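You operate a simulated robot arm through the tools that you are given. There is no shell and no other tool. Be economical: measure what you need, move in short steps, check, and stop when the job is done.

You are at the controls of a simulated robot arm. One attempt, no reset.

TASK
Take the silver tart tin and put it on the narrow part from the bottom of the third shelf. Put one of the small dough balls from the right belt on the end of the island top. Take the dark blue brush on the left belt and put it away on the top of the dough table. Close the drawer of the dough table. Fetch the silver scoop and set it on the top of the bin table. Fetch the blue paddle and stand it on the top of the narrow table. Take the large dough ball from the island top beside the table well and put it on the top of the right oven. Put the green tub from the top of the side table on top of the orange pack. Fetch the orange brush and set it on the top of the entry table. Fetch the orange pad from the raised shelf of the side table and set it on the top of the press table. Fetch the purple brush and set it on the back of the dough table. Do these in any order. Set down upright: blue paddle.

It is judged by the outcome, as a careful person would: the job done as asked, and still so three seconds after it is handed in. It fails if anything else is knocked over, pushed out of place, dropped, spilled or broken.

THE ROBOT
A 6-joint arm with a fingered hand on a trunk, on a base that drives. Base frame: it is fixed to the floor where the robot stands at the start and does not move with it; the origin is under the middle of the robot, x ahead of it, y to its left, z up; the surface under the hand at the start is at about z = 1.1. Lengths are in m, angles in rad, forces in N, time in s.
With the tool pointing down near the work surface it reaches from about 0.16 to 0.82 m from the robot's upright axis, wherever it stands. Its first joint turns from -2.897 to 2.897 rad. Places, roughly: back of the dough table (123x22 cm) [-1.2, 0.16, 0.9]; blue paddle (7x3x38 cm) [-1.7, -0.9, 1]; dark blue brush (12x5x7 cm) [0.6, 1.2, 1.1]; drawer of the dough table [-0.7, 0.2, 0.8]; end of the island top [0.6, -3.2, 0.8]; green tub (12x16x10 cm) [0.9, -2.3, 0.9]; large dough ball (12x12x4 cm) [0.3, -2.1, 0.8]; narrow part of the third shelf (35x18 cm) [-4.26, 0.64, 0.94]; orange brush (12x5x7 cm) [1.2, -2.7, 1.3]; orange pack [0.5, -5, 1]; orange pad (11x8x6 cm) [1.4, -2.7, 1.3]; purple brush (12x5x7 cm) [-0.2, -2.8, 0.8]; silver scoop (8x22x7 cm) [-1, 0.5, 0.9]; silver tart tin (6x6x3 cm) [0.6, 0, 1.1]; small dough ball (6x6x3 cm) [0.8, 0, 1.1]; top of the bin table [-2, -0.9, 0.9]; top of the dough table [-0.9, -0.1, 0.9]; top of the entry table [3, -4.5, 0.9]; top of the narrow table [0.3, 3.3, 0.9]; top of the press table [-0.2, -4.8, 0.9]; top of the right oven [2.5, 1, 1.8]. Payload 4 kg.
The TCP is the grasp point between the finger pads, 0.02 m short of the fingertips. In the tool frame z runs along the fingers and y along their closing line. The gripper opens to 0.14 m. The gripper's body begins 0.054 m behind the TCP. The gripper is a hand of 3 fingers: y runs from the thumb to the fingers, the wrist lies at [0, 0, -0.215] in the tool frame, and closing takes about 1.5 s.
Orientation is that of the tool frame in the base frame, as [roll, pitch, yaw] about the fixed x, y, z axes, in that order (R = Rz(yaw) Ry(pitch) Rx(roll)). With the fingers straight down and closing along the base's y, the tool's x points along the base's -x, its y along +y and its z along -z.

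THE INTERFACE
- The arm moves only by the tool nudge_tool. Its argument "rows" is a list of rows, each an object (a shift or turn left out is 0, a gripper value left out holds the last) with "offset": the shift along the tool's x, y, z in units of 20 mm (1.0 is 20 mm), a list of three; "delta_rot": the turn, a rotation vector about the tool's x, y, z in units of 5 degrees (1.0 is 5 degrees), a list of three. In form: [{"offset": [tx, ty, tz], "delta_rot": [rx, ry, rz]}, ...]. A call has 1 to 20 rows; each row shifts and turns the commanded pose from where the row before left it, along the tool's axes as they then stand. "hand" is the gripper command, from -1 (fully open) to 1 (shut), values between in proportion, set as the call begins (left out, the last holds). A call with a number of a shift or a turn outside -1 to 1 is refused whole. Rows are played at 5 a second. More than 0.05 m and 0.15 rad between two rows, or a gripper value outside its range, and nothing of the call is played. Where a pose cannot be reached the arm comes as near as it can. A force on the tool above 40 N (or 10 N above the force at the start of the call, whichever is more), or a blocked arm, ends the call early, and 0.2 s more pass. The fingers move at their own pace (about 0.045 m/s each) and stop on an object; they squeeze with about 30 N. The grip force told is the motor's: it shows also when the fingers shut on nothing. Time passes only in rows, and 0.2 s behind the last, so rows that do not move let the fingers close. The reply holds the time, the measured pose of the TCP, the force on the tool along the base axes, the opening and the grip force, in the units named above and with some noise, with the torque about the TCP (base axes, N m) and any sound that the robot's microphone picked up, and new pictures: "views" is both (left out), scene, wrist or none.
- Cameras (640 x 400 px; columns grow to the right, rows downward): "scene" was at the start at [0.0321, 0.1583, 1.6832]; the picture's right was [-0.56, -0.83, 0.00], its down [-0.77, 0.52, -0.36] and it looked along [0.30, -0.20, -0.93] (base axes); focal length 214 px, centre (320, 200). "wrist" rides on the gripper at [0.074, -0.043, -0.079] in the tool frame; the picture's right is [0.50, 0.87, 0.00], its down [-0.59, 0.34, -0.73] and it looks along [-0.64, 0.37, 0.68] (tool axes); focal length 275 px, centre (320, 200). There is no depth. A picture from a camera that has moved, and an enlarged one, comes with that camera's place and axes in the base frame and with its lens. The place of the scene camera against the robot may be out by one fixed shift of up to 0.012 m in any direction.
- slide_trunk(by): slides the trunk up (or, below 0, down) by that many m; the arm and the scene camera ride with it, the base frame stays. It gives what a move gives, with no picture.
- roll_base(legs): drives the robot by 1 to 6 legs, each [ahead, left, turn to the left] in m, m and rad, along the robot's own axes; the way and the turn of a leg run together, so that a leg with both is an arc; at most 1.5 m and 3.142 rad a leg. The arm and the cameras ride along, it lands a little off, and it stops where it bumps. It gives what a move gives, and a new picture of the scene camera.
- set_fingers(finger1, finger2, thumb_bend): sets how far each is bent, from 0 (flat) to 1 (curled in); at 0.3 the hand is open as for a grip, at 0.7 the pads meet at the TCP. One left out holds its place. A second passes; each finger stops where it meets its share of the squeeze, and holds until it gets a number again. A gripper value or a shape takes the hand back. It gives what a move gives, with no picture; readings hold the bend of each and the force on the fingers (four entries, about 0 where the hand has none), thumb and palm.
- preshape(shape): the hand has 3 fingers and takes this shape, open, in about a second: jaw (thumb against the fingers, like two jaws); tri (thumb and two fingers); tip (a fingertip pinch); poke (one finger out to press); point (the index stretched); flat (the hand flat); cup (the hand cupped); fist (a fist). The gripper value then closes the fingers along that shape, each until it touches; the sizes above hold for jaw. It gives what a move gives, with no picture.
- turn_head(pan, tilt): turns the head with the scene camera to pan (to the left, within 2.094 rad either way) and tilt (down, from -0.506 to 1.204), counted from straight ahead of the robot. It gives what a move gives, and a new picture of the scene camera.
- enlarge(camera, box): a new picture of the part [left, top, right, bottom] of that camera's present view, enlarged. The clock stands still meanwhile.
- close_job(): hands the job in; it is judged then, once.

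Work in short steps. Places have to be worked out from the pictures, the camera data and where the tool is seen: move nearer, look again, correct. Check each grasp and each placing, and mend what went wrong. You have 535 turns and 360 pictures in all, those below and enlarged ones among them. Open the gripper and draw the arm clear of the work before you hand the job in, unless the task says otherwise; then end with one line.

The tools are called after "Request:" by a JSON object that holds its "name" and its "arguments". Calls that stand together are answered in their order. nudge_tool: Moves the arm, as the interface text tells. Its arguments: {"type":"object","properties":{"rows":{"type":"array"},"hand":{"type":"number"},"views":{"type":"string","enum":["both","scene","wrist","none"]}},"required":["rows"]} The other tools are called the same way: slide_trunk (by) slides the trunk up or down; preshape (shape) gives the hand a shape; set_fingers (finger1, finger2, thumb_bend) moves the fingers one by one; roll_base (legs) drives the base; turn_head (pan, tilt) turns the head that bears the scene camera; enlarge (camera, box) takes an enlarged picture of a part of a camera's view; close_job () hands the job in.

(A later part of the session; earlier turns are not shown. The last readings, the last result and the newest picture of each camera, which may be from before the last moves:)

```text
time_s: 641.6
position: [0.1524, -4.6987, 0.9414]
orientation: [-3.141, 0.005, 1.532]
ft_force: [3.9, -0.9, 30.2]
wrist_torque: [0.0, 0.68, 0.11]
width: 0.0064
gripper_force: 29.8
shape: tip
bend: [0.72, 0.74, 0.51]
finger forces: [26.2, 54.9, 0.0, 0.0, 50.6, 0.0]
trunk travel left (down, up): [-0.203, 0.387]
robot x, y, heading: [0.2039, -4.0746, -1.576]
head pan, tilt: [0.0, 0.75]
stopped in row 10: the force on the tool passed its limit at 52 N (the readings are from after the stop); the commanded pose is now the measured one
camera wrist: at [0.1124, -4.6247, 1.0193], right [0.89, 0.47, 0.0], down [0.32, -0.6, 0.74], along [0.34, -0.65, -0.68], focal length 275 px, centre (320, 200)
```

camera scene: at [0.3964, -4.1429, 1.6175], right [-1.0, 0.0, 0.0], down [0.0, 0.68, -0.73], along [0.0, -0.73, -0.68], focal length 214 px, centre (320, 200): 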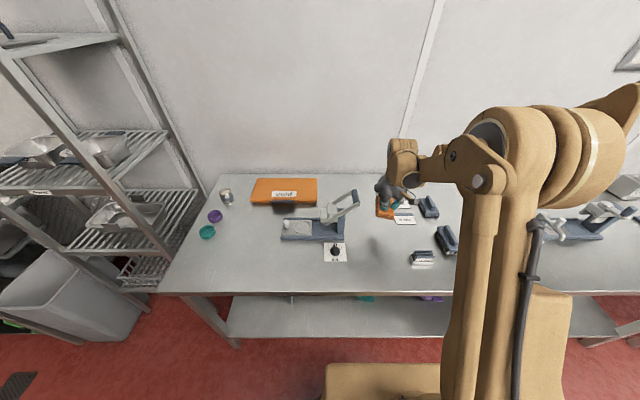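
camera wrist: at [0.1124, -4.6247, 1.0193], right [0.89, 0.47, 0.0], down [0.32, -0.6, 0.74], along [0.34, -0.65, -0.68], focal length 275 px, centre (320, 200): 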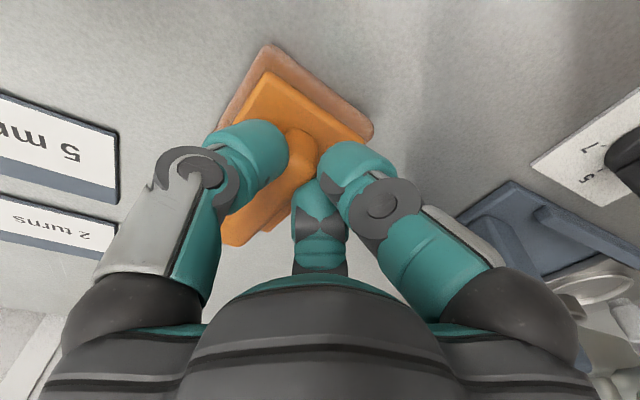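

Contact. I release in steps and rise.

Request:
{"name": "nudge_tool", "arguments": {"hand": 0.4, "rows": [{"offset": [0, 0, -0.1]}, {}, {}, {}], "views": "none"}}

Request:
{"name": "nudge_tool", "arguments": {"hand": -0.5, "rows": [{}, {}, {}, {"offset": [0, 0, -0.5]}, {"offset": [0, 0, -1]}, {"offset": [0, 0, -1]}, {"offset": [0, 0, -1]}, {"offset": [0, 0, -1]}], "views": "wrist"}}

```text
time_s: 642.6
position: [0.151, -4.7001, 0.9405]
orientation: [-3.141, 0.004, 1.529]
ft_force: [-0.7, -0.3, 0.0]
wrist_torque: [-0.02, 0.01, 0.0]
width: 0.0417
gripper_force: 0.0
shape: tip
bend: [0.43, 0.43, 0.43]
finger forces: [0.0, 0.0, 0.0, 0.0, 0.0, 0.1]
trunk travel left (down, up): [-0.203, 0.387]
robot x, y, heading: [0.2016, -4.0796, -1.571]
head pan, tilt: [0.0, 0.75]
```

```text
time_s: 644.4
position: [0.1494, -4.6991, 1.0317]
orientation: [-3.14, 0.005, 1.527]
ft_force: [-0.7, -0.2, 0.4]
wrist_torque: [-0.01, 0.02, 0.01]
width: 0.1047
gripper_force: 0.0
shape: tip
bend: [0.25, 0.25, 0.24]
finger forces: [0.0, 0.1, 0.1, 0.0, 0.0, 0.1]
trunk travel left (down, up): [-0.203, 0.387]
robot x, y, heading: [0.2006, -4.0818, -1.57]
head pan, tilt: [0.0, 0.75]
camera wrist: at [0.1103, -4.6251, 1.1103], right [0.89, 0.46, 0.0], down [0.31, -0.6, 0.74], along [0.34, -0.65, -0.68], focal length 275 px, centre (320, 200)
```

wrist: 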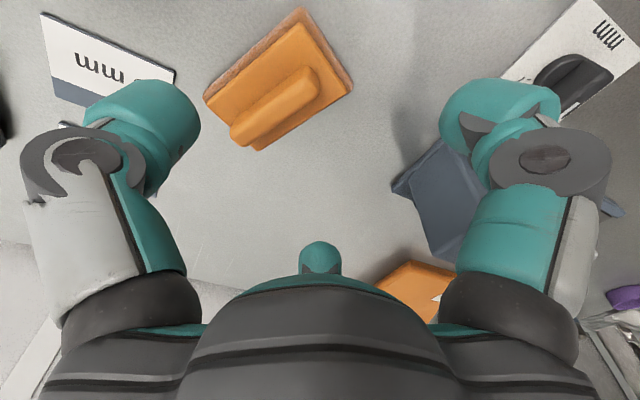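

The orange pad rests on the press table. Now the orange brush: I raise, retract, turn north and return to the side table.

Request:
{"name": "slide_trunk", "arguments": {"by": 0.385}}

Request:
{"name": "nudge_tool", "arguments": {"rows": [{"offset": [1, 0, 0]}, {"offset": [1, 0, 0]}, {"offset": [1, 0, 0]}, {"offset": [1, 0, 0]}, {"offset": [1, 0, -0.5]}, {"offset": [1, 0, -0.5]}, {"offset": [1, 0, -0.5]}, {"offset": [1, 0, -0.5]}], "views": "none"}}

Request:
{"name": "roll_base", "arguments": {"legs": [[-0.2, 0, 0], [0, 0, 3.14], [0, -1.05, 0], [0.42, 0, 0]]}}

Request:
{"name": "nudge_tool", "arguments": {"rows": [{}], "views": "wrist"}}

```text
time_s: 648.1
position: [0.1506, -4.7004, 1.4161]
orientation: [3.14, 0.005, 1.529]
ft_force: [0.5, 0.4, 0.3]
wrist_torque: [0.02, 0.0, 0.02]
width: 0.1045
gripper_force: 0.1
shape: tip
bend: [0.25, 0.25, 0.24]
finger forces: [0.0, 0.0, 0.1, 0.0, 0.0, 0.0]
trunk travel left (down, up): [-0.588, 0.002]
robot x, y, heading: [0.2008, -4.0791, -1.571]
head pan, tilt: [0.0, 0.75]
```

```text
time_s: 649.9
position: [0.1583, -4.5375, 1.4557]
orientation: [3.139, 0.006, 1.528]
ft_force: [-0.1, -0.1, 0.4]
wrist_torque: [0.02, 0.01, -0.01]
width: 0.1046
gripper_force: 0.2
shape: tip
bend: [0.25, 0.25, 0.24]
finger forces: [0.0, 0.1, 0.0, 0.0, 0.0, 0.0]
trunk travel left (down, up): [-0.588, 0.002]
robot x, y, heading: [0.2014, -4.0785, -1.569]
head pan, tilt: [0.0, 0.75]
```

```text
time_s: 666.1
position: [1.2923, -2.9838, 1.4552]
orientation: [3.141, 0.004, -1.599]
ft_force: [-0.3, 0.1, 0.2]
wrist_torque: [0.0, -0.02, 0.03]
width: 0.1043
gripper_force: 0.1
shape: tip
bend: [0.25, 0.25, 0.24]
finger forces: [0.0, 0.0, 0.0, 0.0, 0.0, 0.0]
trunk travel left (down, up): [-0.588, 0.002]
robot x, y, heading: [1.2578, -3.4458, 1.586]
head pan, tilt: [0.0, 0.75]
camera scene: at [1.0705, -3.3846, 2.0025], right [1.0, 0.01, 0.0], down [0.01, -0.68, -0.73], along [-0.01, 0.73, -0.68], focal length 214 px, centre (320, 200)
```

scene: 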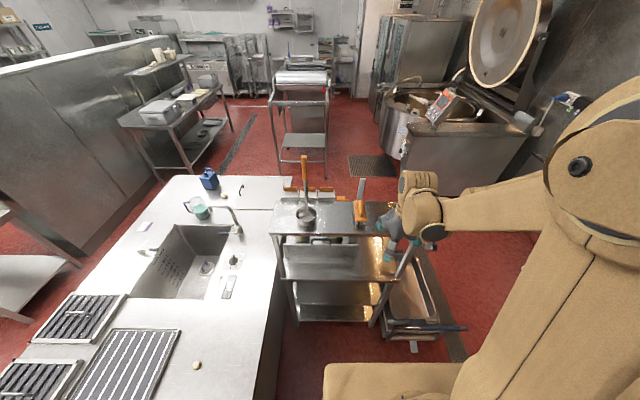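

```text
time_s: 666.5
position: [1.2915, -2.9852, 1.4553]
orientation: [-3.141, 0.005, -1.599]
ft_force: [0.2, -0.4, -0.2]
wrist_torque: [0.01, -0.01, 0.0]
width: 0.1046
gripper_force: 0.2
shape: tip
bend: [0.25, 0.25, 0.24]
finger forces: [0.1, 0.0, 0.1, 0.0, 0.1, 0.0]
trunk travel left (down, up): [-0.588, 0.002]
robot x, y, heading: [1.2546, -3.4435, 1.579]
head pan, tilt: [0.0, 0.75]
camera wrist: at [1.3321, -3.0621, 1.5346], right [-0.88, -0.48, 0.0], down [-0.32, 0.59, 0.74], along [-0.35, 0.65, -0.68], focal length 275 px, centre (320, 200)
```

wrist: 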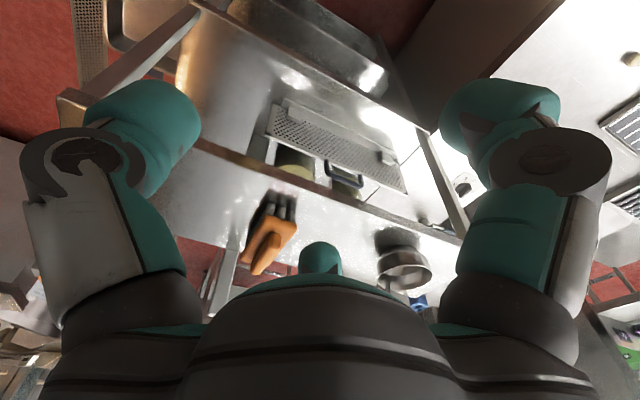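

Brush at about (1.256, -2.787). I move above it.

Request:
{"name": "nudge_tool", "arguments": {"hand": -0.6, "rows": [{"offset": [-0.95, 0.16, 0]}, {"offset": [-0.95, 0.16, 0]}, {"offset": [-0.95, 0.16, 0]}, {"offset": [-0.95, 0.16, 0]}, {"offset": [-0.95, 0.16, 0]}, {"offset": [-0.95, 0.16, 0]}, {"offset": [-0.95, 0.16, 0]}, {"offset": [-0.95, 0.16, 0]}, {"offset": [-0.95, 0.16, 0]}, {"offset": [-0.95, 0.16, 0]}, {"offset": [-0.95, 0.16, 0]}], "views": "wrist"}}

```text
time_s: 668.9
position: [1.2628, -2.7736, 1.4561]
orientation: [3.14, 0.002, -1.599]
ft_force: [-0.6, -0.3, -0.2]
wrist_torque: [-0.01, 0.0, -0.01]
width: 0.1115
gripper_force: 0.0
shape: tip
bend: [0.24, 0.24, 0.23]
finger forces: [0.0, 0.0, 0.0, 0.0, 0.0, 0.1]
trunk travel left (down, up): [-0.588, 0.002]
robot x, y, heading: [1.2581, -3.4451, 1.577]
head pan, tilt: [0.0, 0.75]
camera wrist: at [1.3029, -2.8512, 1.535], right [-0.88, -0.48, 0.0], down [-0.32, 0.59, 0.74], along [-0.35, 0.65, -0.68], focal length 275 px, centre (320, 200)
```

wrist: 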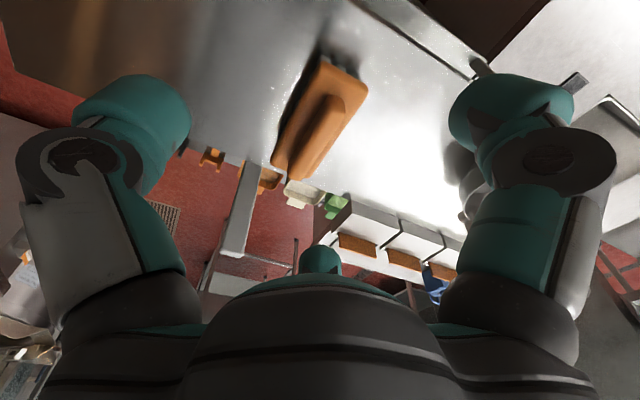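

Brush centre (1.25, -2.745), along y; a tall bar stands behind at y≈-2.66. I align and descend.

Request:
{"name": "nudge_tool", "arguments": {"hand": -0.4, "rows": [{"offset": [-0.65, 0.3, 0]}, {"offset": [-0.6, 0.3, 0.5]}, {"offset": [0, 0, 1]}, {"offset": [0, 0, 1]}, {"offset": [0, 0, 1]}], "views": "wrist"}}

```text
time_s: 670.1
position: [1.2511, -2.7491, 1.3858]
orientation: [-3.141, 0.004, -1.599]
ft_force: [-0.1, -0.4, 0.3]
wrist_torque: [0.0, 0.01, 0.0]
width: 0.0985
gripper_force: 0.0
shape: tip
bend: [0.26, 0.26, 0.25]
finger forces: [0.0, 0.0, 0.1, 0.1, 0.1, 0.0]
trunk travel left (down, up): [-0.588, 0.002]
robot x, y, heading: [1.2565, -3.4455, 1.583]
head pan, tilt: [0.0, 0.75]
camera wrist: at [1.2923, -2.8254, 1.4642], right [-0.88, -0.48, 0.0], down [-0.32, 0.59, 0.74], along [-0.35, 0.65, -0.68], focal length 275 px, centre (320, 200)
```

wrist: 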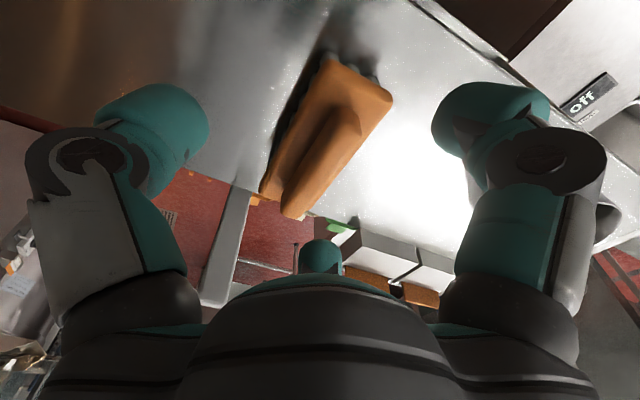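

Request:
{"name": "nudge_tool", "arguments": {"rows": [{"offset": [0, 0, 0.7]}, {"offset": [0, 0, 0.7]}, {"offset": [0, 0, 0.5]}], "views": "none"}}

Request:
{"name": "nudge_tool", "arguments": {"hand": 1, "rows": [{}, {}, {}, {}, {}, {}], "views": "wrist"}}

```text
time_s: 670.9
position: [1.2504, -2.7505, 1.3485]
orientation: [-3.14, 0.003, -1.599]
ft_force: [-1.1, 0.1, 4.9]
wrist_torque: [0.28, 0.09, 0.12]
width: 0.0984
gripper_force: 0.1
shape: tip
bend: [0.26, 0.24, 0.25]
finger forces: [0.0, 4.0, 0.0, 0.0, 0.0, 0.0]
trunk travel left (down, up): [-0.588, 0.002]
robot x, y, heading: [1.2581, -3.4413, 1.586]
head pan, tilt: [0.0, 0.75]
```

```text
time_s: 672.3
position: [1.2508, -2.7491, 1.3476]
orientation: [-3.141, 0.003, -1.598]
ft_force: [0.8, 1.6, 6.8]
wrist_torque: [0.02, 0.01, 0.06]
width: 0.0082
gripper_force: 12.9
shape: tip
bend: [0.72, 0.34, 0.73]
finger forces: [0.1, 2.2, 0.0, 0.1, 0.0, 0.0]
trunk travel left (down, up): [-0.588, 0.002]
robot x, y, heading: [1.2568, -3.4476, 1.586]
head pan, tilt: [0.0, 0.75]
camera wrist: at [1.2916, -2.8262, 1.427], right [-0.88, -0.48, 0.0], down [-0.32, 0.59, 0.74], along [-0.35, 0.65, -0.68], focal length 275 px, centre (320, 200)
```

wrist: 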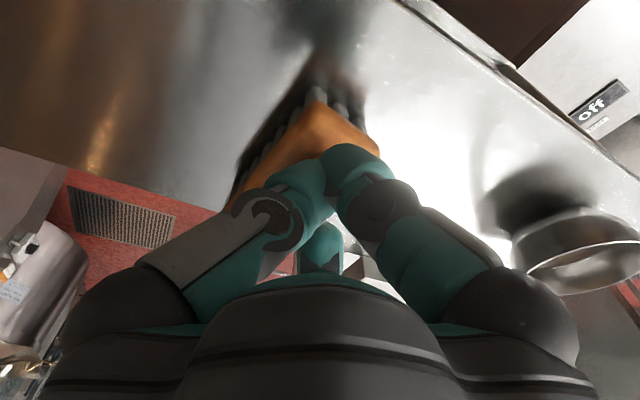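

With the narrower opening, finger 2 came down on the brush itself. I rise, open fully and look again.

Request:
{"name": "nudge_tool", "arguments": {"rows": [{"offset": [0, 0, -1]}, {"offset": [0, 0, -1]}, {"offset": [0, 0, -1]}], "views": "none"}}

Request:
{"name": "nudge_tool", "arguments": {"hand": -1, "rows": [{}, {}, {}, {}, {}, {}], "views": "wrist"}}

```text
time_s: 673.1
position: [1.2516, -2.7487, 1.4071]
orientation: [3.141, 0.004, -1.6]
ft_force: [0.1, -0.2, 0.6]
wrist_torque: [0.02, -0.02, -0.02]
width: 0.0029
gripper_force: 30.3
shape: tip
bend: [0.72, 0.46, 0.73]
finger forces: [0.0, 0.0, 0.0, 0.0, 0.0, 0.0]
trunk travel left (down, up): [-0.588, 0.002]
robot x, y, heading: [1.2539, -3.4433, 1.581]
head pan, tilt: [0.0, 0.75]
```

```text
time_s: 674.5
position: [1.2522, -2.7493, 1.4069]
orientation: [-3.142, 0.005, -1.597]
ft_force: [0.0, 0.4, -0.1]
wrist_torque: [-0.02, 0.02, -0.03]
width: 0.1401
gripper_force: 0.1
shape: tip
bend: [0.3, 0.3, 0.3]
finger forces: [0.1, 0.1, 0.2, 0.0, 0.0, 0.1]
trunk travel left (down, up): [-0.588, 0.002]
robot x, y, heading: [1.2567, -3.4473, 1.585]
head pan, tilt: [0.0, 0.75]
camera wrist: at [1.2919, -2.8259, 1.4855], right [-0.88, -0.48, 0.0], down [-0.32, 0.59, 0.74], along [-0.35, 0.65, -0.68], focal length 275 px, centre (320, 200)
```

wrist: 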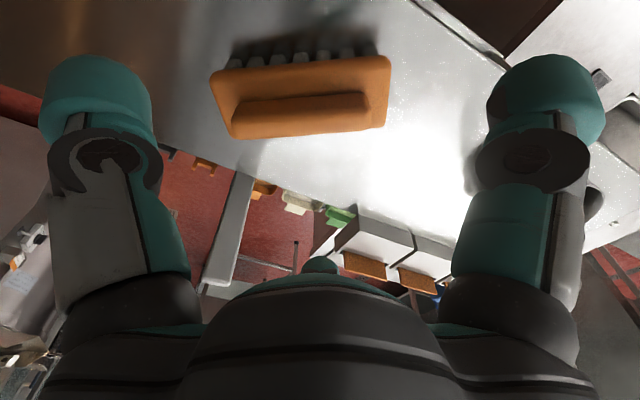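

The brush turned to lie diagonally, centre (1.268, -2.759), axis (0.82, 0.58). To stay clear of the tall bar I turn the hand the other way, thumb to the back-left.

Request:
{"name": "nudge_tool", "arguments": {"rows": [{"offset": [0, 0, -1], "delta_rot": [0, 0, -1]}, {"delta_rot": [0, 0, -1]}, {"delta_rot": [0, 0, -1]}, {"delta_rot": [0, 0, -1]}, {"delta_rot": [0, 0, -1]}, {"delta_rot": [0, 0, -1]}, {"delta_rot": [0, 0, -1]}, {"delta_rot": [0, 0, -1]}, {"delta_rot": [0, 0, -1]}, {"delta_rot": [0, 0, -1]}, {"delta_rot": [0, 0, -1]}, {"delta_rot": [0, 0, -1]}, {"delta_rot": [0, 0, -1]}, {"delta_rot": [0, 0, -1]}, {"delta_rot": [0, 0, -1]}, {"delta_rot": [0, 0, -1]}, {"delta_rot": [0, 0, -1]}, {"delta_rot": [0, 0, -1]}, {"delta_rot": [0, 0, -1]}, {"delta_rot": [0, 0, -1]}], "views": "none"}}

Request:
{"name": "nudge_tool", "arguments": {"rows": [{"delta_rot": [0, 0, -1]}, {"delta_rot": [0, 0, -1]}, {"delta_rot": [0, 0, -1]}, {"delta_rot": [0, 0, -1]}, {"delta_rot": [0, 0, -1]}, {}], "views": "wrist"}}

```text
time_s: 678.7
position: [1.2499, -2.7482, 1.4272]
orientation: [-3.14, -0.003, -0.123]
ft_force: [0.0, 0.2, 0.7]
wrist_torque: [-0.01, 0.01, 0.01]
width: 0.1398
gripper_force: 0.1
shape: tip
bend: [0.3, 0.3, 0.3]
finger forces: [0.0, 0.1, 0.0, 0.1, 0.0, 0.0]
out of reach, approached as far as the arm can: row 18, 19, 20
trunk travel left (down, up): [-0.588, 0.002]
robot x, y, heading: [1.2564, -3.4458, 1.583]
head pan, tilt: [0.0, 0.75]
```

```text
time_s: 680.1
position: [1.2503, -2.7485, 1.429]
orientation: [-3.138, -0.004, -0.123]
ft_force: [1.2, 0.3, -0.6]
wrist_torque: [0.0, 0.01, 0.01]
width: 0.1401
gripper_force: 0.0
shape: tip
bend: [0.3, 0.3, 0.3]
finger forces: [0.0, 0.1, 0.0, 0.0, 0.1, 0.0]
out of reach, approached as far as the arm can: row 1, 2, 3, 4, 5
trunk travel left (down, up): [-0.588, 0.002]
robot x, y, heading: [1.2528, -3.4457, 1.58]
head pan, tilt: [0.0, 0.75]
camera wrist: at [1.3284, -2.717, 1.5071], right [0.39, -0.92, 0.0], down [-0.63, -0.27, 0.73], along [-0.67, -0.28, -0.68], focal length 275 px, centre (320, 200)
```

wrist: 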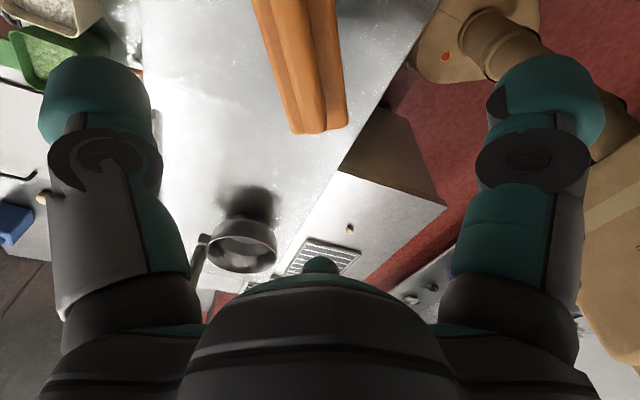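

That turn hits a joint limit. The first option still leaves about 3 cm to the bar, so I turn back to align the other way.

Request:
{"name": "nudge_tool", "arguments": {"rows": [{"delta_rot": [0, 0, 1]}, {"delta_rot": [0, 0, 1]}, {"delta_rot": [0, 0, 1]}, {"delta_rot": [0, 0, 1]}, {"delta_rot": [0, 0, 1]}, {"delta_rot": [0, 0, 1]}, {"delta_rot": [0, 0, 1]}, {"delta_rot": [0, 0, 1]}, {"delta_rot": [0, 0, 1]}, {"delta_rot": [0, 0, 1]}, {"delta_rot": [0, 0, 1]}, {"delta_rot": [0, 0, 1]}, {"delta_rot": [0, 0, 1]}, {"delta_rot": [0, 0, 1]}, {"delta_rot": [0, 0, 1]}, {"delta_rot": [0, 0, 1]}, {"delta_rot": [0, 0, 1]}, {"delta_rot": [0, 0, 1]}, {"delta_rot": [0, 0, 1]}, {"delta_rot": [0, 0, 1]}], "views": "none"}}

Request:
{"name": "nudge_tool", "arguments": {"rows": [{"delta_rot": [0, 0, 1]}, {"delta_rot": [0, 0, 1]}, {"delta_rot": [0, 0, 1]}, {"delta_rot": [0, 0, 1]}, {"delta_rot": [0, 0, 1]}, {"delta_rot": [0, 0, 1]}, {"delta_rot": [0, 0, 1]}, {"delta_rot": [0, 0, 0.6]}, {}], "views": "wrist"}}

```text
time_s: 684.3
position: [1.2517, -2.7481, 1.4298]
orientation: [-3.141, 0.004, -1.869]
ft_force: [0.1, -0.1, -0.8]
wrist_torque: [-0.01, -0.02, -0.02]
width: 0.1401
gripper_force: 0.0
shape: tip
bend: [0.3, 0.3, 0.3]
finger forces: [0.1, 0.1, 0.0, 0.0, 0.0, 0.0]
trunk travel left (down, up): [-0.588, 0.002]
robot x, y, heading: [1.2551, -3.4449, 1.586]
head pan, tilt: [0.0, 0.75]
```

```text
time_s: 686.3
position: [1.2507, -2.7493, 1.4287]
orientation: [3.139, 0.005, -2.531]
ft_force: [-0.2, 0.1, 1.0]
wrist_torque: [-0.01, 0.0, -0.02]
width: 0.1402
gripper_force: 0.0
shape: tip
bend: [0.3, 0.3, 0.3]
finger forces: [0.1, 0.0, 0.0, 0.0, 0.0, 0.0]
trunk travel left (down, up): [-0.588, 0.002]
robot x, y, heading: [1.2542, -3.4474, 1.583]
head pan, tilt: [0.0, 0.75]
camera wrist: at [1.2138, -2.8278, 1.5076], right [-0.91, 0.42, 0.0], down [0.29, 0.61, 0.74], along [0.31, 0.67, -0.68], focal length 275 px, centre (320, 200)
```

wrist: 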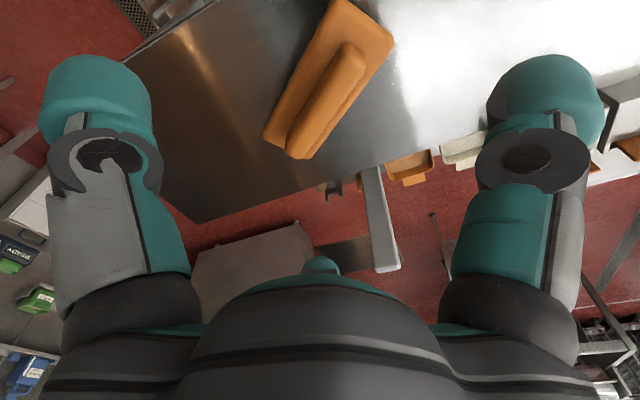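

Now aligned. I centre and descend with the hand fully open.

Request:
{"name": "nudge_tool", "arguments": {"rows": [{"offset": [0.4, 0, 0.6]}, {"offset": [0, 0, 0.9]}, {"offset": [0, 0, 0.9]}, {"offset": [0, 0, 0.8]}], "views": "wrist"}}

```text
time_s: 687.3
position: [1.2453, -2.7516, 1.3624]
orientation: [3.141, 0.005, -2.531]
ft_force: [0.5, 0.3, -0.3]
wrist_torque: [0.02, 0.02, 0.01]
width: 0.1399
gripper_force: 0.0
shape: tip
bend: [0.3, 0.3, 0.3]
finger forces: [0.0, 0.0, 0.0, 0.0, 0.0, 0.1]
trunk travel left (down, up): [-0.588, 0.002]
robot x, y, heading: [1.2552, -3.4439, 1.583]
head pan, tilt: [0.0, 0.75]
camera wrist: at [1.2078, -2.8307, 1.4414], right [-0.91, 0.42, 0.0], down [0.28, 0.61, 0.74], along [0.31, 0.67, -0.68], focal length 275 px, centre (320, 200)
```

wrist: 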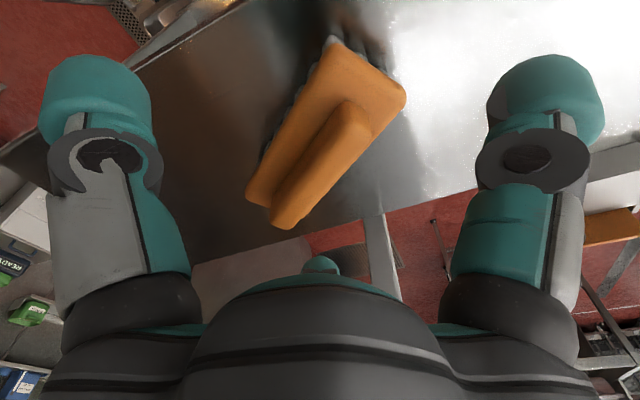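

Request:
{"name": "nudge_tool", "arguments": {"rows": [{"offset": [0, 0, 0.5]}, {"offset": [0, 0, 0.4]}], "views": "none"}}

Request:
{"name": "nudge_tool", "arguments": {"hand": 1, "rows": [{}, {}, {}, {}, {}, {}, {}], "views": "wrist"}}

```text
time_s: 687.9
position: [1.2452, -2.7523, 1.345]
orientation: [3.141, 0.004, -2.53]
ft_force: [-0.5, 0.1, 0.2]
wrist_torque: [0.02, 0.0, 0.01]
width: 0.14
gripper_force: 0.0
shape: tip
bend: [0.3, 0.3, 0.3]
finger forces: [0.1, 0.0, 0.0, 0.0, 0.0, 0.1]
trunk travel left (down, up): [-0.588, 0.002]
robot x, y, heading: [1.2547, -3.446, 1.58]
head pan, tilt: [0.0, 0.75]
```

```text
time_s: 689.5
position: [1.2458, -2.7527, 1.3448]
orientation: [3.139, 0.007, -2.531]
ft_force: [0.4, 0.6, 0.6]
wrist_torque: [0.08, -0.16, 0.07]
width: 0.0212
gripper_force: 29.1
shape: tip
bend: [0.95, 0.96, 0.51]
finger forces: [18.4, 19.6, 0.1, 0.1, 28.5, 0.1]
trunk travel left (down, up): [-0.588, 0.002]
robot x, y, heading: [1.2545, -3.4485, 1.584]
head pan, tilt: [0.0, 0.75]
camera wrist: at [1.2086, -2.8318, 1.4239], right [-0.91, 0.42, 0.0], down [0.28, 0.61, 0.74], along [0.31, 0.67, -0.68], focal length 275 px, centre (320, 200)
```

wrist: 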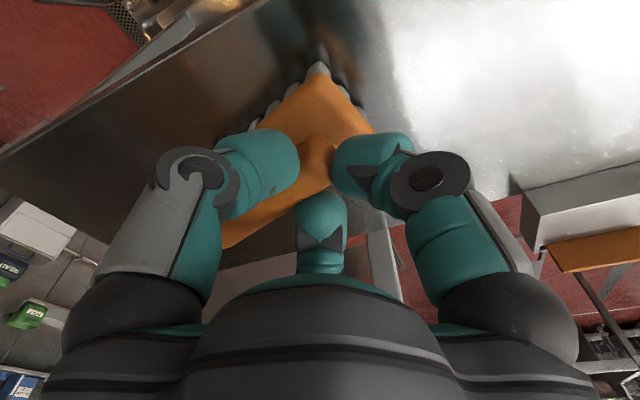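

The fingers took the handle ridge with balanced force. I lift and check.

Request:
{"name": "nudge_tool", "arguments": {"rows": [{"offset": [0, 0, -0.5]}, {"offset": [0, 0, -0.7]}, {"offset": [0, 0, -0.8]}, {"offset": [0, 0, -0.8]}, {"offset": [0, 0, -0.8]}, {"offset": [0, 0, -0.8]}, {}], "views": "wrist"}}

```text
time_s: 691.1
position: [1.2461, -2.7518, 1.434]
orientation: [-3.142, 0.004, -2.531]
ft_force: [0.3, -1.0, -0.9]
wrist_torque: [-0.05, 0.02, 0.0]
width: 0.0209
gripper_force: 30.5
shape: tip
bend: [0.96, 0.96, 0.51]
finger forces: [19.7, 19.1, 0.0, 0.0, 32.1, 0.1]
trunk travel left (down, up): [-0.588, 0.002]
robot x, y, heading: [1.2577, -3.4457, 1.586]
head pan, tilt: [0.0, 0.75]
camera wrist: at [1.2101, -2.8314, 1.5127], right [-0.91, 0.42, 0.0], down [0.28, 0.61, 0.74], along [0.31, 0.67, -0.68], focal length 275 px, centre (320, 200)
```

wrist: 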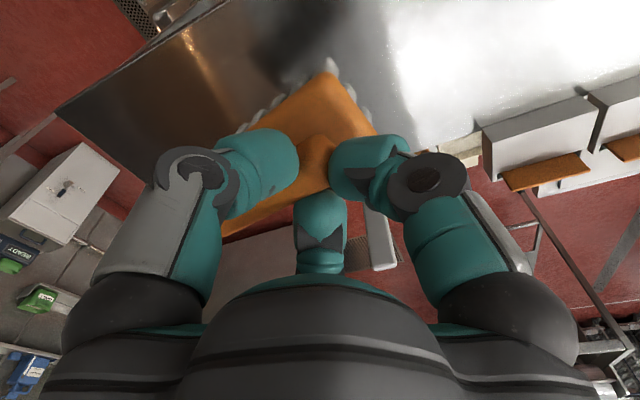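

Held firmly. I back away and look east for the entry table.

Request:
{"name": "roll_base", "arguments": {"legs": [[-0.4, 0, 0], [0, 0, -1.57]]}}

Request:
{"name": "turn_head", "arguments": {"pan": -0.1, "tilt": 0.5}}

```text
time_s: 697.4
position: [1.952, -3.8321, 1.4334]
orientation: [3.141, 0.004, 2.191]
ft_force: [-0.2, -0.1, -0.9]
wrist_torque: [0.02, 0.03, 0.01]
width: 0.0212
gripper_force: 29.3
shape: tip
bend: [0.96, 0.96, 0.51]
finger forces: [20.0, 18.0, 0.0, 0.0, 29.1, 0.0]
trunk travel left (down, up): [-0.588, 0.002]
robot x, y, heading: [1.2617, -3.8471, 0.025]
head pan, tilt: [0.0, 0.75]
camera scene: at [1.3241, -3.6582, 2.0025], right [0.02, -1.0, 0.0], down [-0.68, -0.02, -0.73], along [0.73, 0.02, -0.68], focal length 214 px, centre (320, 200)
```

scene: 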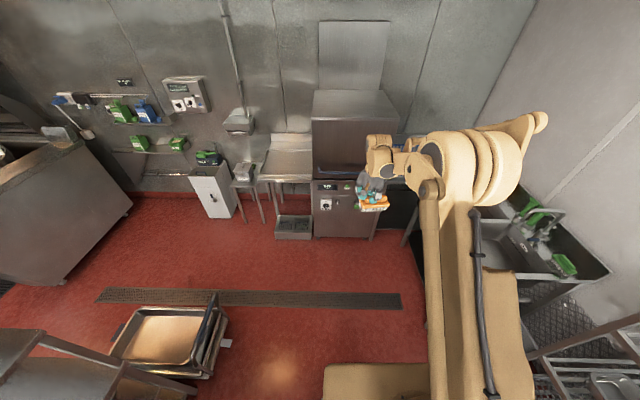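

```text
time_s: 698.2
position: [1.9516, -3.8323, 1.4345]
orientation: [3.141, 0.005, 2.192]
ft_force: [-0.1, -0.7, -1.1]
wrist_torque: [0.0, -0.03, 0.01]
width: 0.0213
gripper_force: 30.0
shape: tip
bend: [0.96, 0.96, 0.51]
finger forces: [20.0, 18.0, 0.0, 0.0, 29.1, 0.0]
trunk travel left (down, up): [-0.588, 0.002]
robot x, y, heading: [1.255, -3.8513, 0.023]
head pan, tilt: [-0.099, 0.499]
camera scene: at [1.332, -3.6669, 2.0244], right [-0.08, -1.0, 0.0], down [-0.48, 0.04, -0.88], along [0.87, -0.07, -0.48], focal length 214 px, centre (320, 200)
```

scene: 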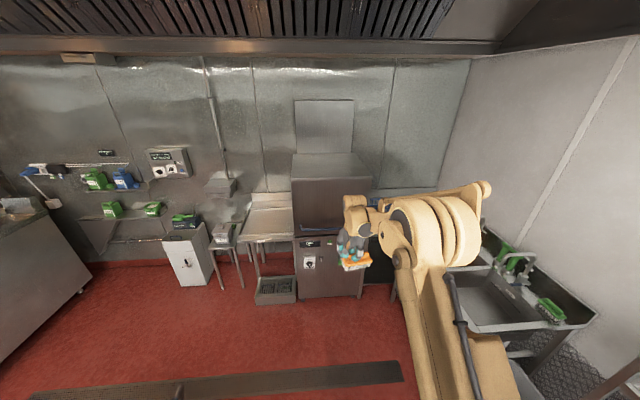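

The entry table is hidden behind the arm. I strafe left a little and look again.

Request:
{"name": "roll_base", "arguments": {"legs": [[0.5, 0.25, 0]]}}

Request:
{"name": "turn_head", "arguments": {"pan": -0.75, "tilt": 0.6}}

```text
time_s: 701.4
position: [2.4517, -3.5996, 1.4336]
orientation: [-3.141, 0.005, 2.163]
ft_force: [0.4, 0.3, -1.7]
wrist_torque: [0.01, 0.01, 0.04]
width: 0.0209
gripper_force: 30.0
shape: tip
bend: [0.96, 0.96, 0.51]
finger forces: [19.9, 18.3, 0.1, 0.1, 29.3, 0.0]
trunk travel left (down, up): [-0.588, 0.002]
robot x, y, heading: [1.7561, -3.5942, -0.007]
head pan, tilt: [-0.099, 0.499]
camera scene: at [1.836, -3.4146, 2.0245], right [-0.11, -0.99, 0.0], down [-0.48, 0.05, -0.88], along [0.87, -0.09, -0.48], focal length 214 px, centre (320, 200)
```

scene: 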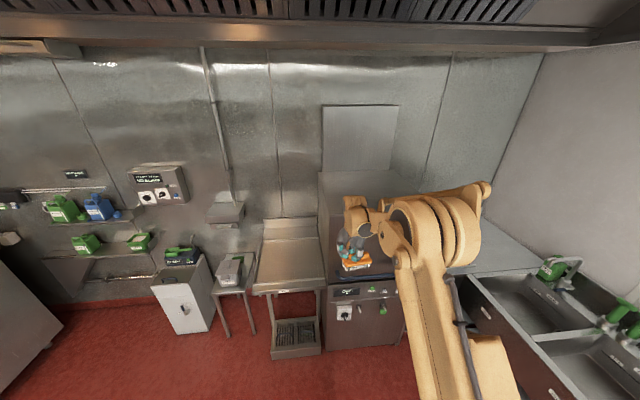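

```text
time_s: 702.4
position: [2.4509, -3.5976, 1.4352]
orientation: [3.138, 0.005, 2.162]
ft_force: [0.2, -0.6, -1.1]
wrist_torque: [0.02, -0.01, -0.02]
width: 0.0212
gripper_force: 29.2
shape: tip
bend: [0.96, 0.96, 0.51]
finger forces: [19.9, 18.3, 0.0, 0.0, 29.3, 0.0]
trunk travel left (down, up): [-0.588, 0.002]
robot x, y, heading: [1.7567, -3.5949, -0.008]
head pan, tilt: [-0.75, 0.6]
camera scene: at [1.8097, -3.4657, 2.0154], right [-0.69, -0.73, 0.0], down [-0.41, 0.39, -0.82], along [0.6, -0.57, -0.57], focal length 214 px, centre (320, 200)
```

scene: 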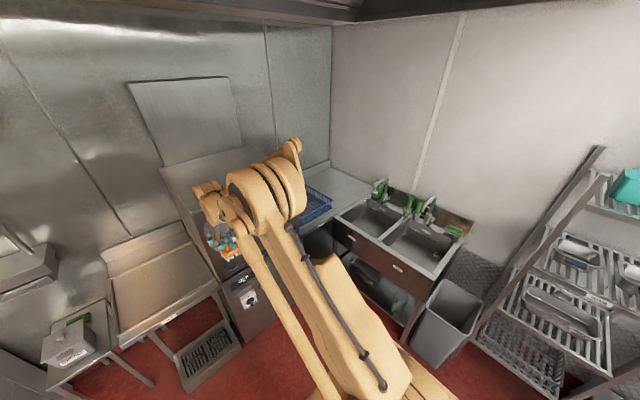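

The entry table is in the corner beyond the dishwasher, partly taken by a blue basket. I turn right 0.7 rad and drive closer.

Request:
{"name": "roll_base", "arguments": {"legs": [[0, 0, -0.7], [0.55, -0.12, 0]]}}

Request:
{"name": "turn_head", "arguments": {"pan": 0, "tilt": 0.7}}

```text
time_s: 707.5
position: [2.6195, -4.4963, 1.4335]
orientation: [-3.14, 0.004, 1.459]
ft_force: [0.5, -0.1, -1.4]
wrist_torque: [0.05, -0.03, 0.04]
width: 0.0211
gripper_force: 29.9
shape: tip
bend: [0.96, 0.96, 0.51]
finger forces: [20.0, 18.0, 0.0, 0.1, 28.2, 0.0]
trunk travel left (down, up): [-0.588, 0.002]
robot x, y, heading: [2.0963, -4.0423, -0.717]
head pan, tilt: [-0.75, 0.6]
camera scene: at [2.2183, -3.9762, 2.0154], right [-0.99, -0.11, 0.0], down [-0.06, 0.56, -0.82], along [0.09, -0.82, -0.57], focal length 214 px, centre (320, 200)
```

scene: 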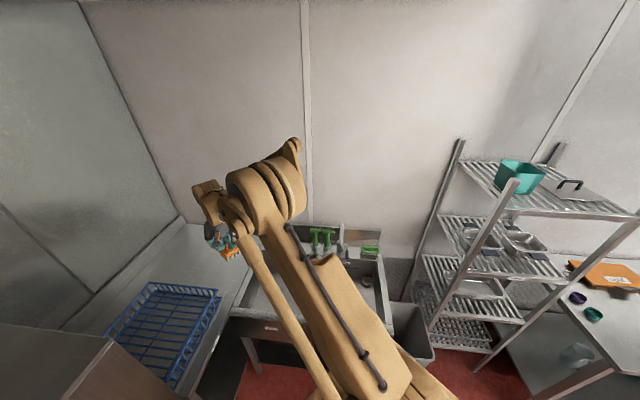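

```text
time_s: 708.6
position: [2.6183, -4.4956, 1.4331]
orientation: [-3.141, 0.003, 1.46]
ft_force: [0.2, 0.1, -0.9]
wrist_torque: [0.06, -0.05, 0.01]
width: 0.0213
gripper_force: 29.8
shape: tip
bend: [0.96, 0.96, 0.51]
finger forces: [20.0, 18.0, 0.1, 0.0, 28.2, 0.1]
trunk travel left (down, up): [-0.588, 0.002]
robot x, y, heading: [2.0926, -4.0438, -0.709]
head pan, tilt: [0.0, 0.7]
camera scene: at [2.273, -3.9439, 2.0068], right [-0.65, -0.76, 0.0], down [-0.49, 0.42, -0.76], along [0.58, -0.5, -0.64], focal length 214 px, centre (320, 200)
```

scene: 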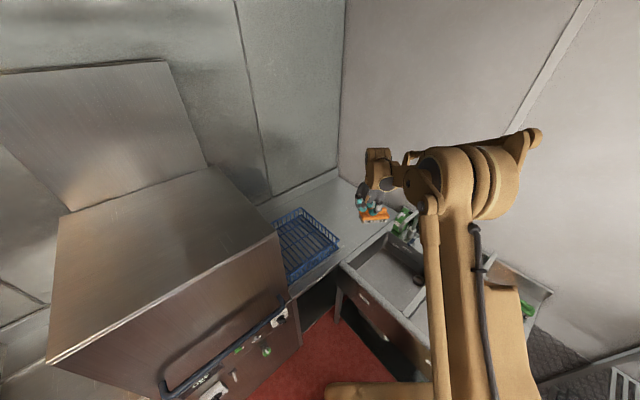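

Free table area lies south of the basket, around (2.92, -4.75). I inch closer.

Request:
{"name": "roll_base", "arguments": {"legs": [[0.3, 0.06, 0]]}}

Request:
{"name": "nudge_tool", "arguments": {"rows": [{}], "views": "wrist"}}

```text
time_s: 710.7
position: [2.8858, -4.6454, 1.4338]
orientation: [3.141, 0.006, 1.459]
ft_force: [0.1, 0.0, -1.5]
wrist_torque: [0.03, -0.04, 0.01]
width: 0.0209
gripper_force: 29.6
shape: tip
bend: [0.96, 0.96, 0.51]
finger forces: [19.9, 18.0, 0.0, 0.1, 28.1, 0.1]
trunk travel left (down, up): [-0.588, 0.002]
robot x, y, heading: [2.363, -4.1916, -0.707]
head pan, tilt: [0.0, 0.7]
camera scene: at [2.5397, -4.0932, 2.0067], right [-0.65, -0.76, 0.0], down [-0.49, 0.42, -0.76], along [0.58, -0.5, -0.64], focal length 214 px, centre (320, 200)
```

scene: 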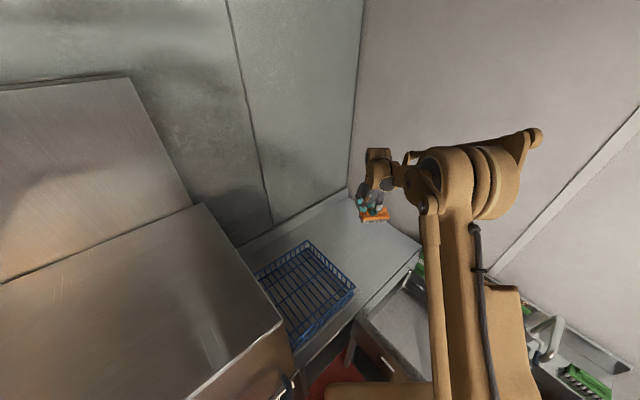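

```text
time_s: 711.1
position: [2.8839, -4.6456, 1.4359]
orientation: [3.14, 0.006, 1.458]
ft_force: [0.4, 0.3, -0.6]
wrist_torque: [0.0, -0.04, 0.02]
width: 0.0211
gripper_force: 30.2
shape: tip
bend: [0.96, 0.96, 0.51]
finger forces: [20.0, 17.9, 0.0, 0.0, 28.1, 0.0]
trunk travel left (down, up): [-0.588, 0.002]
robot x, y, heading: [2.3586, -4.1933, -0.71]
head pan, tilt: [0.0, 0.7]
camera wrist: at [2.8493, -4.5678, 1.5133], right [0.92, 0.4, 0.0], down [0.27, -0.62, 0.74], along [0.29, -0.68, -0.67], focal length 275 px, centre (320, 200)
```

wrist: 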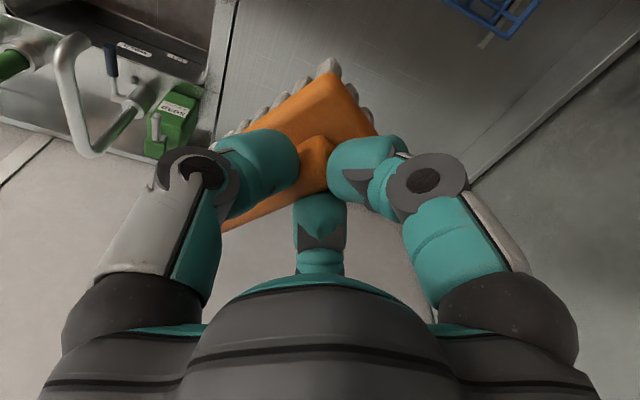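

I shift 10 cm further from the basket and lower the trunk.

Request:
{"name": "nudge_tool", "arguments": {"rows": [{"offset": [-1, 0.1, 0]}, {"offset": [-1, 0.1, 0]}, {"offset": [-1, 0.1, 0]}, {"offset": [-1, 0.1, 0]}, {"offset": [-1, 0.1, 0]}], "views": "none"}}

Request:
{"name": "slide_trunk", "arguments": {"by": -0.37}}

Request:
{"name": "nudge_tool", "arguments": {"rows": [{}], "views": "both"}}

```text
time_s: 712.3
position: [2.8839, -4.7461, 1.4364]
orientation: [3.14, 0.002, 1.456]
ft_force: [-0.6, -0.6, -1.1]
wrist_torque: [0.04, -0.02, 0.01]
width: 0.0211
gripper_force: 29.9
shape: tip
bend: [0.96, 0.96, 0.51]
finger forces: [20.0, 17.8, 0.0, 0.1, 27.8, 0.0]
trunk travel left (down, up): [-0.588, 0.002]
robot x, y, heading: [2.3614, -4.1944, -0.711]
head pan, tilt: [0.0, 0.7]
```

```text
time_s: 715.9
position: [2.8829, -4.7461, 1.0647]
orientation: [3.14, 0.005, 1.458]
ft_force: [0.2, -0.2, -0.5]
wrist_torque: [0.01, -0.01, -0.02]
width: 0.0209
gripper_force: 30.3
shape: tip
bend: [0.96, 0.96, 0.51]
finger forces: [20.1, 17.9, 0.0, 0.0, 27.7, 0.0]
trunk travel left (down, up): [-0.218, 0.372]
robot x, y, heading: [2.3604, -4.1917, -0.71]
head pan, tilt: [0.0, 0.7]
```

```text
time_s: 716.2
position: [2.884, -4.7461, 1.0651]
orientation: [3.141, 0.006, 1.457]
ft_force: [-0.5, -0.5, -0.6]
wrist_torque: [0.03, -0.05, 0.0]
width: 0.0216
gripper_force: 30.3
shape: tip
bend: [0.96, 0.96, 0.51]
finger forces: [20.1, 17.7, 0.0, 0.0, 27.7, 0.0]
trunk travel left (down, up): [-0.218, 0.372]
robot x, y, heading: [2.3591, -4.1928, -0.711]
head pan, tilt: [0.0, 0.7]
camera scene: at [2.5393, -4.0931, 1.6368], right [-0.65, -0.76, 0.0], down [-0.49, 0.42, -0.76], along [0.58, -0.5, -0.64], focal length 214 px, centre (320, 200)
camera wrist: at [2.8491, -4.6679, 1.1442], right [0.92, 0.4, 0.0], down [0.27, -0.62, 0.74], along [0.29, -0.68, -0.68], focal length 275 px, centre (320, 200)
```

scene: 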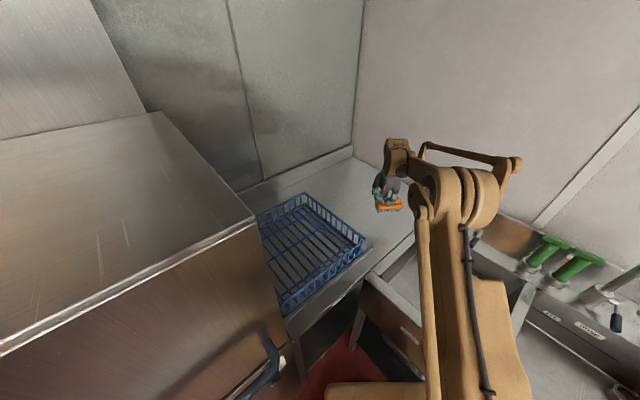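
wrist: 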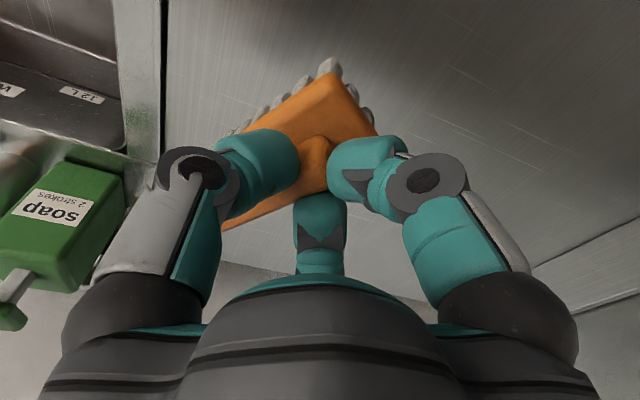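

The table below is free. I lower to contact.

Request:
{"name": "nudge_tool", "arguments": {"rows": [{"offset": [0, 0.6, 1]}, {"offset": [0, 0.6, 1]}, {"offset": [0, 0, 1]}, {"offset": [0, 0, 1]}, {"offset": [0, 0, 1]}, {"offset": [0, 0, 0.7]}, {"offset": [0, 0, 0.3]}, {"offset": [0, 0, 0.3]}, {"offset": [0, 0, 0.3]}, {"offset": [0, 0, 0.3]}, {"offset": [0, 0, 0.3]}, {"offset": [0, 0, 0.3]}, {"offset": [0, 0, 0.3]}], "views": "wrist"}}

```text
time_s: 717.8
position: [2.9069, -4.7462, 0.9516]
orientation: [3.137, 0.006, 1.459]
ft_force: [0.7, 0.2, 24.6]
wrist_torque: [-0.25, 0.29, 0.04]
width: 0.022
gripper_force: 30.4
shape: tip
bend: [0.96, 0.96, 0.51]
finger forces: [20.0, 29.2, 0.0, 0.0, 40.3, 0.0]
trunk travel left (down, up): [-0.218, 0.372]
robot x, y, heading: [2.3601, -4.1958, -0.707]
head pan, tilt: [0.0, 0.7]
stopped in row 7: the force on the tool passed its limit at 44 N (the readings are from after the stop); the commanded pose is now the measured one
camera wrist: at [2.8728, -4.6697, 1.03], right [0.92, 0.4, 0.0], down [0.27, -0.62, 0.74], along [0.3, -0.68, -0.67], focal length 275 px, centre (320, 200)
```

wrist: 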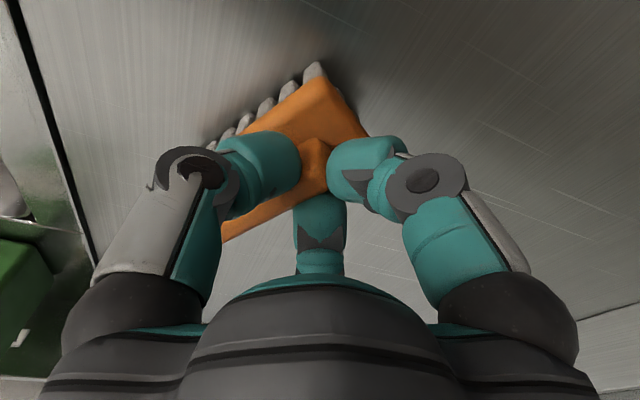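

Contact. I release and rise.

Request:
{"name": "nudge_tool", "arguments": {"hand": 0.4, "rows": [{"offset": [0, 0, -0.1]}, {}, {}, {}], "views": "none"}}

Request:
{"name": "nudge_tool", "arguments": {"hand": -0.5, "rows": [{}, {}, {}, {"offset": [0, 0, -0.5]}, {"offset": [0, 0, -1]}, {"offset": [0, 0, -1]}, {"offset": [0, 0, -1]}, {"offset": [0, 0, -1]}], "views": "wrist"}}

```text
time_s: 718.8
position: [2.9084, -4.7483, 0.9518]
orientation: [3.138, 0.005, 1.459]
ft_force: [-0.6, -0.1, 0.3]
wrist_torque: [0.02, 0.0, 0.03]
width: 0.0417
gripper_force: 0.1
shape: tip
bend: [0.43, 0.43, 0.43]
finger forces: [0.0, 0.0, 0.0, 0.0, 0.0, 0.0]
trunk travel left (down, up): [-0.218, 0.372]
robot x, y, heading: [2.3621, -4.1953, -0.712]
head pan, tilt: [0.0, 0.7]
```

```text
time_s: 720.6
position: [2.9082, -4.7474, 1.0404]
orientation: [3.137, 0.004, 1.459]
ft_force: [0.1, 0.0, 0.6]
wrist_torque: [-0.03, 0.02, -0.01]
width: 0.1047
gripper_force: 0.1
shape: tip
bend: [0.25, 0.25, 0.24]
finger forces: [0.1, 0.0, 0.0, 0.1, 0.1, 0.1]
trunk travel left (down, up): [-0.218, 0.372]
robot x, y, heading: [2.3596, -4.1931, -0.716]
head pan, tilt: [0.0, 0.7]
camera wrist: at [2.8739, -4.6696, 1.1194], right [0.92, 0.4, 0.0], down [0.27, -0.62, 0.74], along [0.3, -0.68, -0.67], focal length 275 px, centre (320, 200)
```

wrist: 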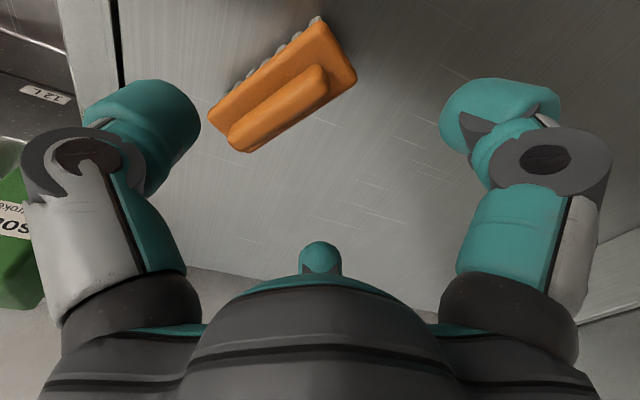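

The orange brush rests on the entry table. Next I go for the green tub from the north side; I raise, retract, and back out.

Request:
{"name": "slide_trunk", "arguments": {"by": 0.37}}

Request:
{"name": "roll_base", "arguments": {"legs": [[-0.5, 0, 0]]}}

Request:
{"name": "nudge_tool", "arguments": {"hand": -1, "rows": [{"offset": [0.6, -0.7, 0]}, {"offset": [0.6, -0.7, 0]}, {"offset": [0.6, -0.7, 0]}, {"offset": [0.6, -0.7, 0]}, {"offset": [0.6, -0.7, 0]}, {"offset": [0.6, -0.7, 0]}, {"offset": [0.6, -0.7, 0]}, {"offset": [0.6, -0.7, 0]}, {"offset": [0.6, -0.7, 0]}, {"offset": [0.6, -0.7, 0]}, {"offset": [0.6, -0.7, 0]}, {"offset": [0.6, -0.7, 0]}, {"offset": [0.6, -0.7, 0]}, {"offset": [0.6, -0.7, 0]}, {"offset": [0.6, -0.7, 0]}], "views": "none"}}

Request:
{"name": "turn_head", "arguments": {"pan": 0, "tilt": 0.6}}

```text
time_s: 724.2
position: [2.9087, -4.7475, 1.4107]
orientation: [3.138, 0.006, 1.458]
ft_force: [0.0, -0.5, -0.2]
wrist_torque: [-0.02, 0.01, -0.01]
width: 0.1046
gripper_force: 0.1
shape: tip
bend: [0.25, 0.25, 0.24]
finger forces: [0.0, 0.0, 0.0, 0.1, 0.1, 0.0]
trunk travel left (down, up): [-0.588, 0.002]
robot x, y, heading: [2.3615, -4.1935, -0.708]
head pan, tilt: [0.0, 0.7]
```

```text
time_s: 727.2
position: [2.5257, -4.4143, 1.4108]
orientation: [3.138, 0.005, 1.465]
ft_force: [-0.1, -1.1, -0.4]
wrist_torque: [-0.03, 0.0, -0.02]
width: 0.1047
gripper_force: 0.1
shape: tip
bend: [0.25, 0.25, 0.24]
finger forces: [0.0, 0.0, 0.0, 0.0, 0.1, 0.1]
trunk travel left (down, up): [-0.588, 0.002]
robot x, y, heading: [1.9727, -3.864, -0.707]
head pan, tilt: [0.0, 0.7]
camera scene: at [2.1531, -3.7611, 2.0068], right [-0.65, -0.76, 0.0], down [-0.49, 0.42, -0.76], along [0.58, -0.5, -0.64], focal length 214 px, centre (320, 200)
```

scene: 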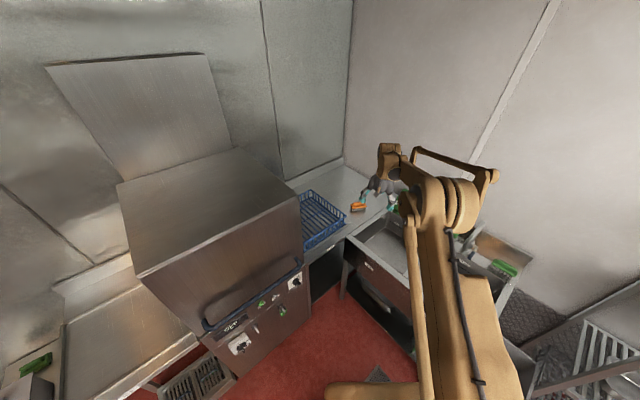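

```text
time_s: 730.4
position: [2.3329, -4.2099, 1.408]
orientation: [3.138, 0.007, 1.463]
ft_force: [0.5, 0.2, 0.2]
wrist_torque: [-0.02, 0.0, 0.0]
width: 0.1397
gripper_force: 0.1
shape: tip
bend: [0.3, 0.3, 0.3]
finger forces: [0.0, 0.0, 0.1, 0.1, 0.0, 0.0]
trunk travel left (down, up): [-0.588, 0.002]
robot x, y, heading: [1.9752, -3.8644, -0.705]
head pan, tilt: [0.0, 0.7]
```

```text
time_s: 731.1
position: [2.3332, -4.2115, 1.4067]
orientation: [3.139, 0.006, 1.464]
ft_force: [0.1, 0.2, -0.5]
wrist_torque: [-0.01, 0.04, 0.02]
width: 0.14
gripper_force: 0.0
shape: tip
bend: [0.3, 0.3, 0.3]
finger forces: [0.0, 0.0, 0.1, 0.0, 0.0, 0.0]
trunk travel left (down, up): [-0.588, 0.002]
robot x, y, heading: [1.975, -3.8657, -0.712]
head pan, tilt: [0.0, 0.6]
camera scene: at [2.1558, -3.7634, 2.0154], right [-0.65, -0.76, 0.0], down [-0.43, 0.37, -0.82], along [0.63, -0.54, -0.57], focal length 214 px, centre (320, 200)
```

scene: 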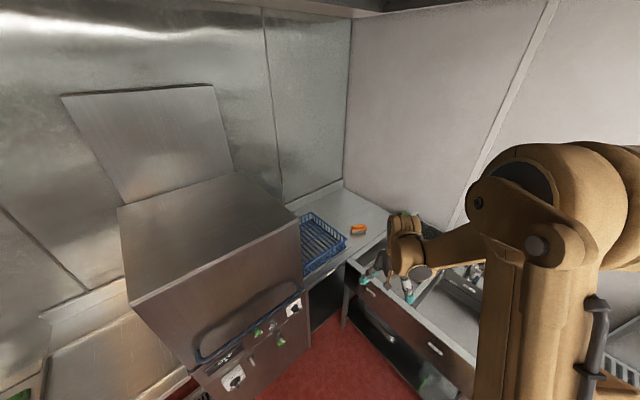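

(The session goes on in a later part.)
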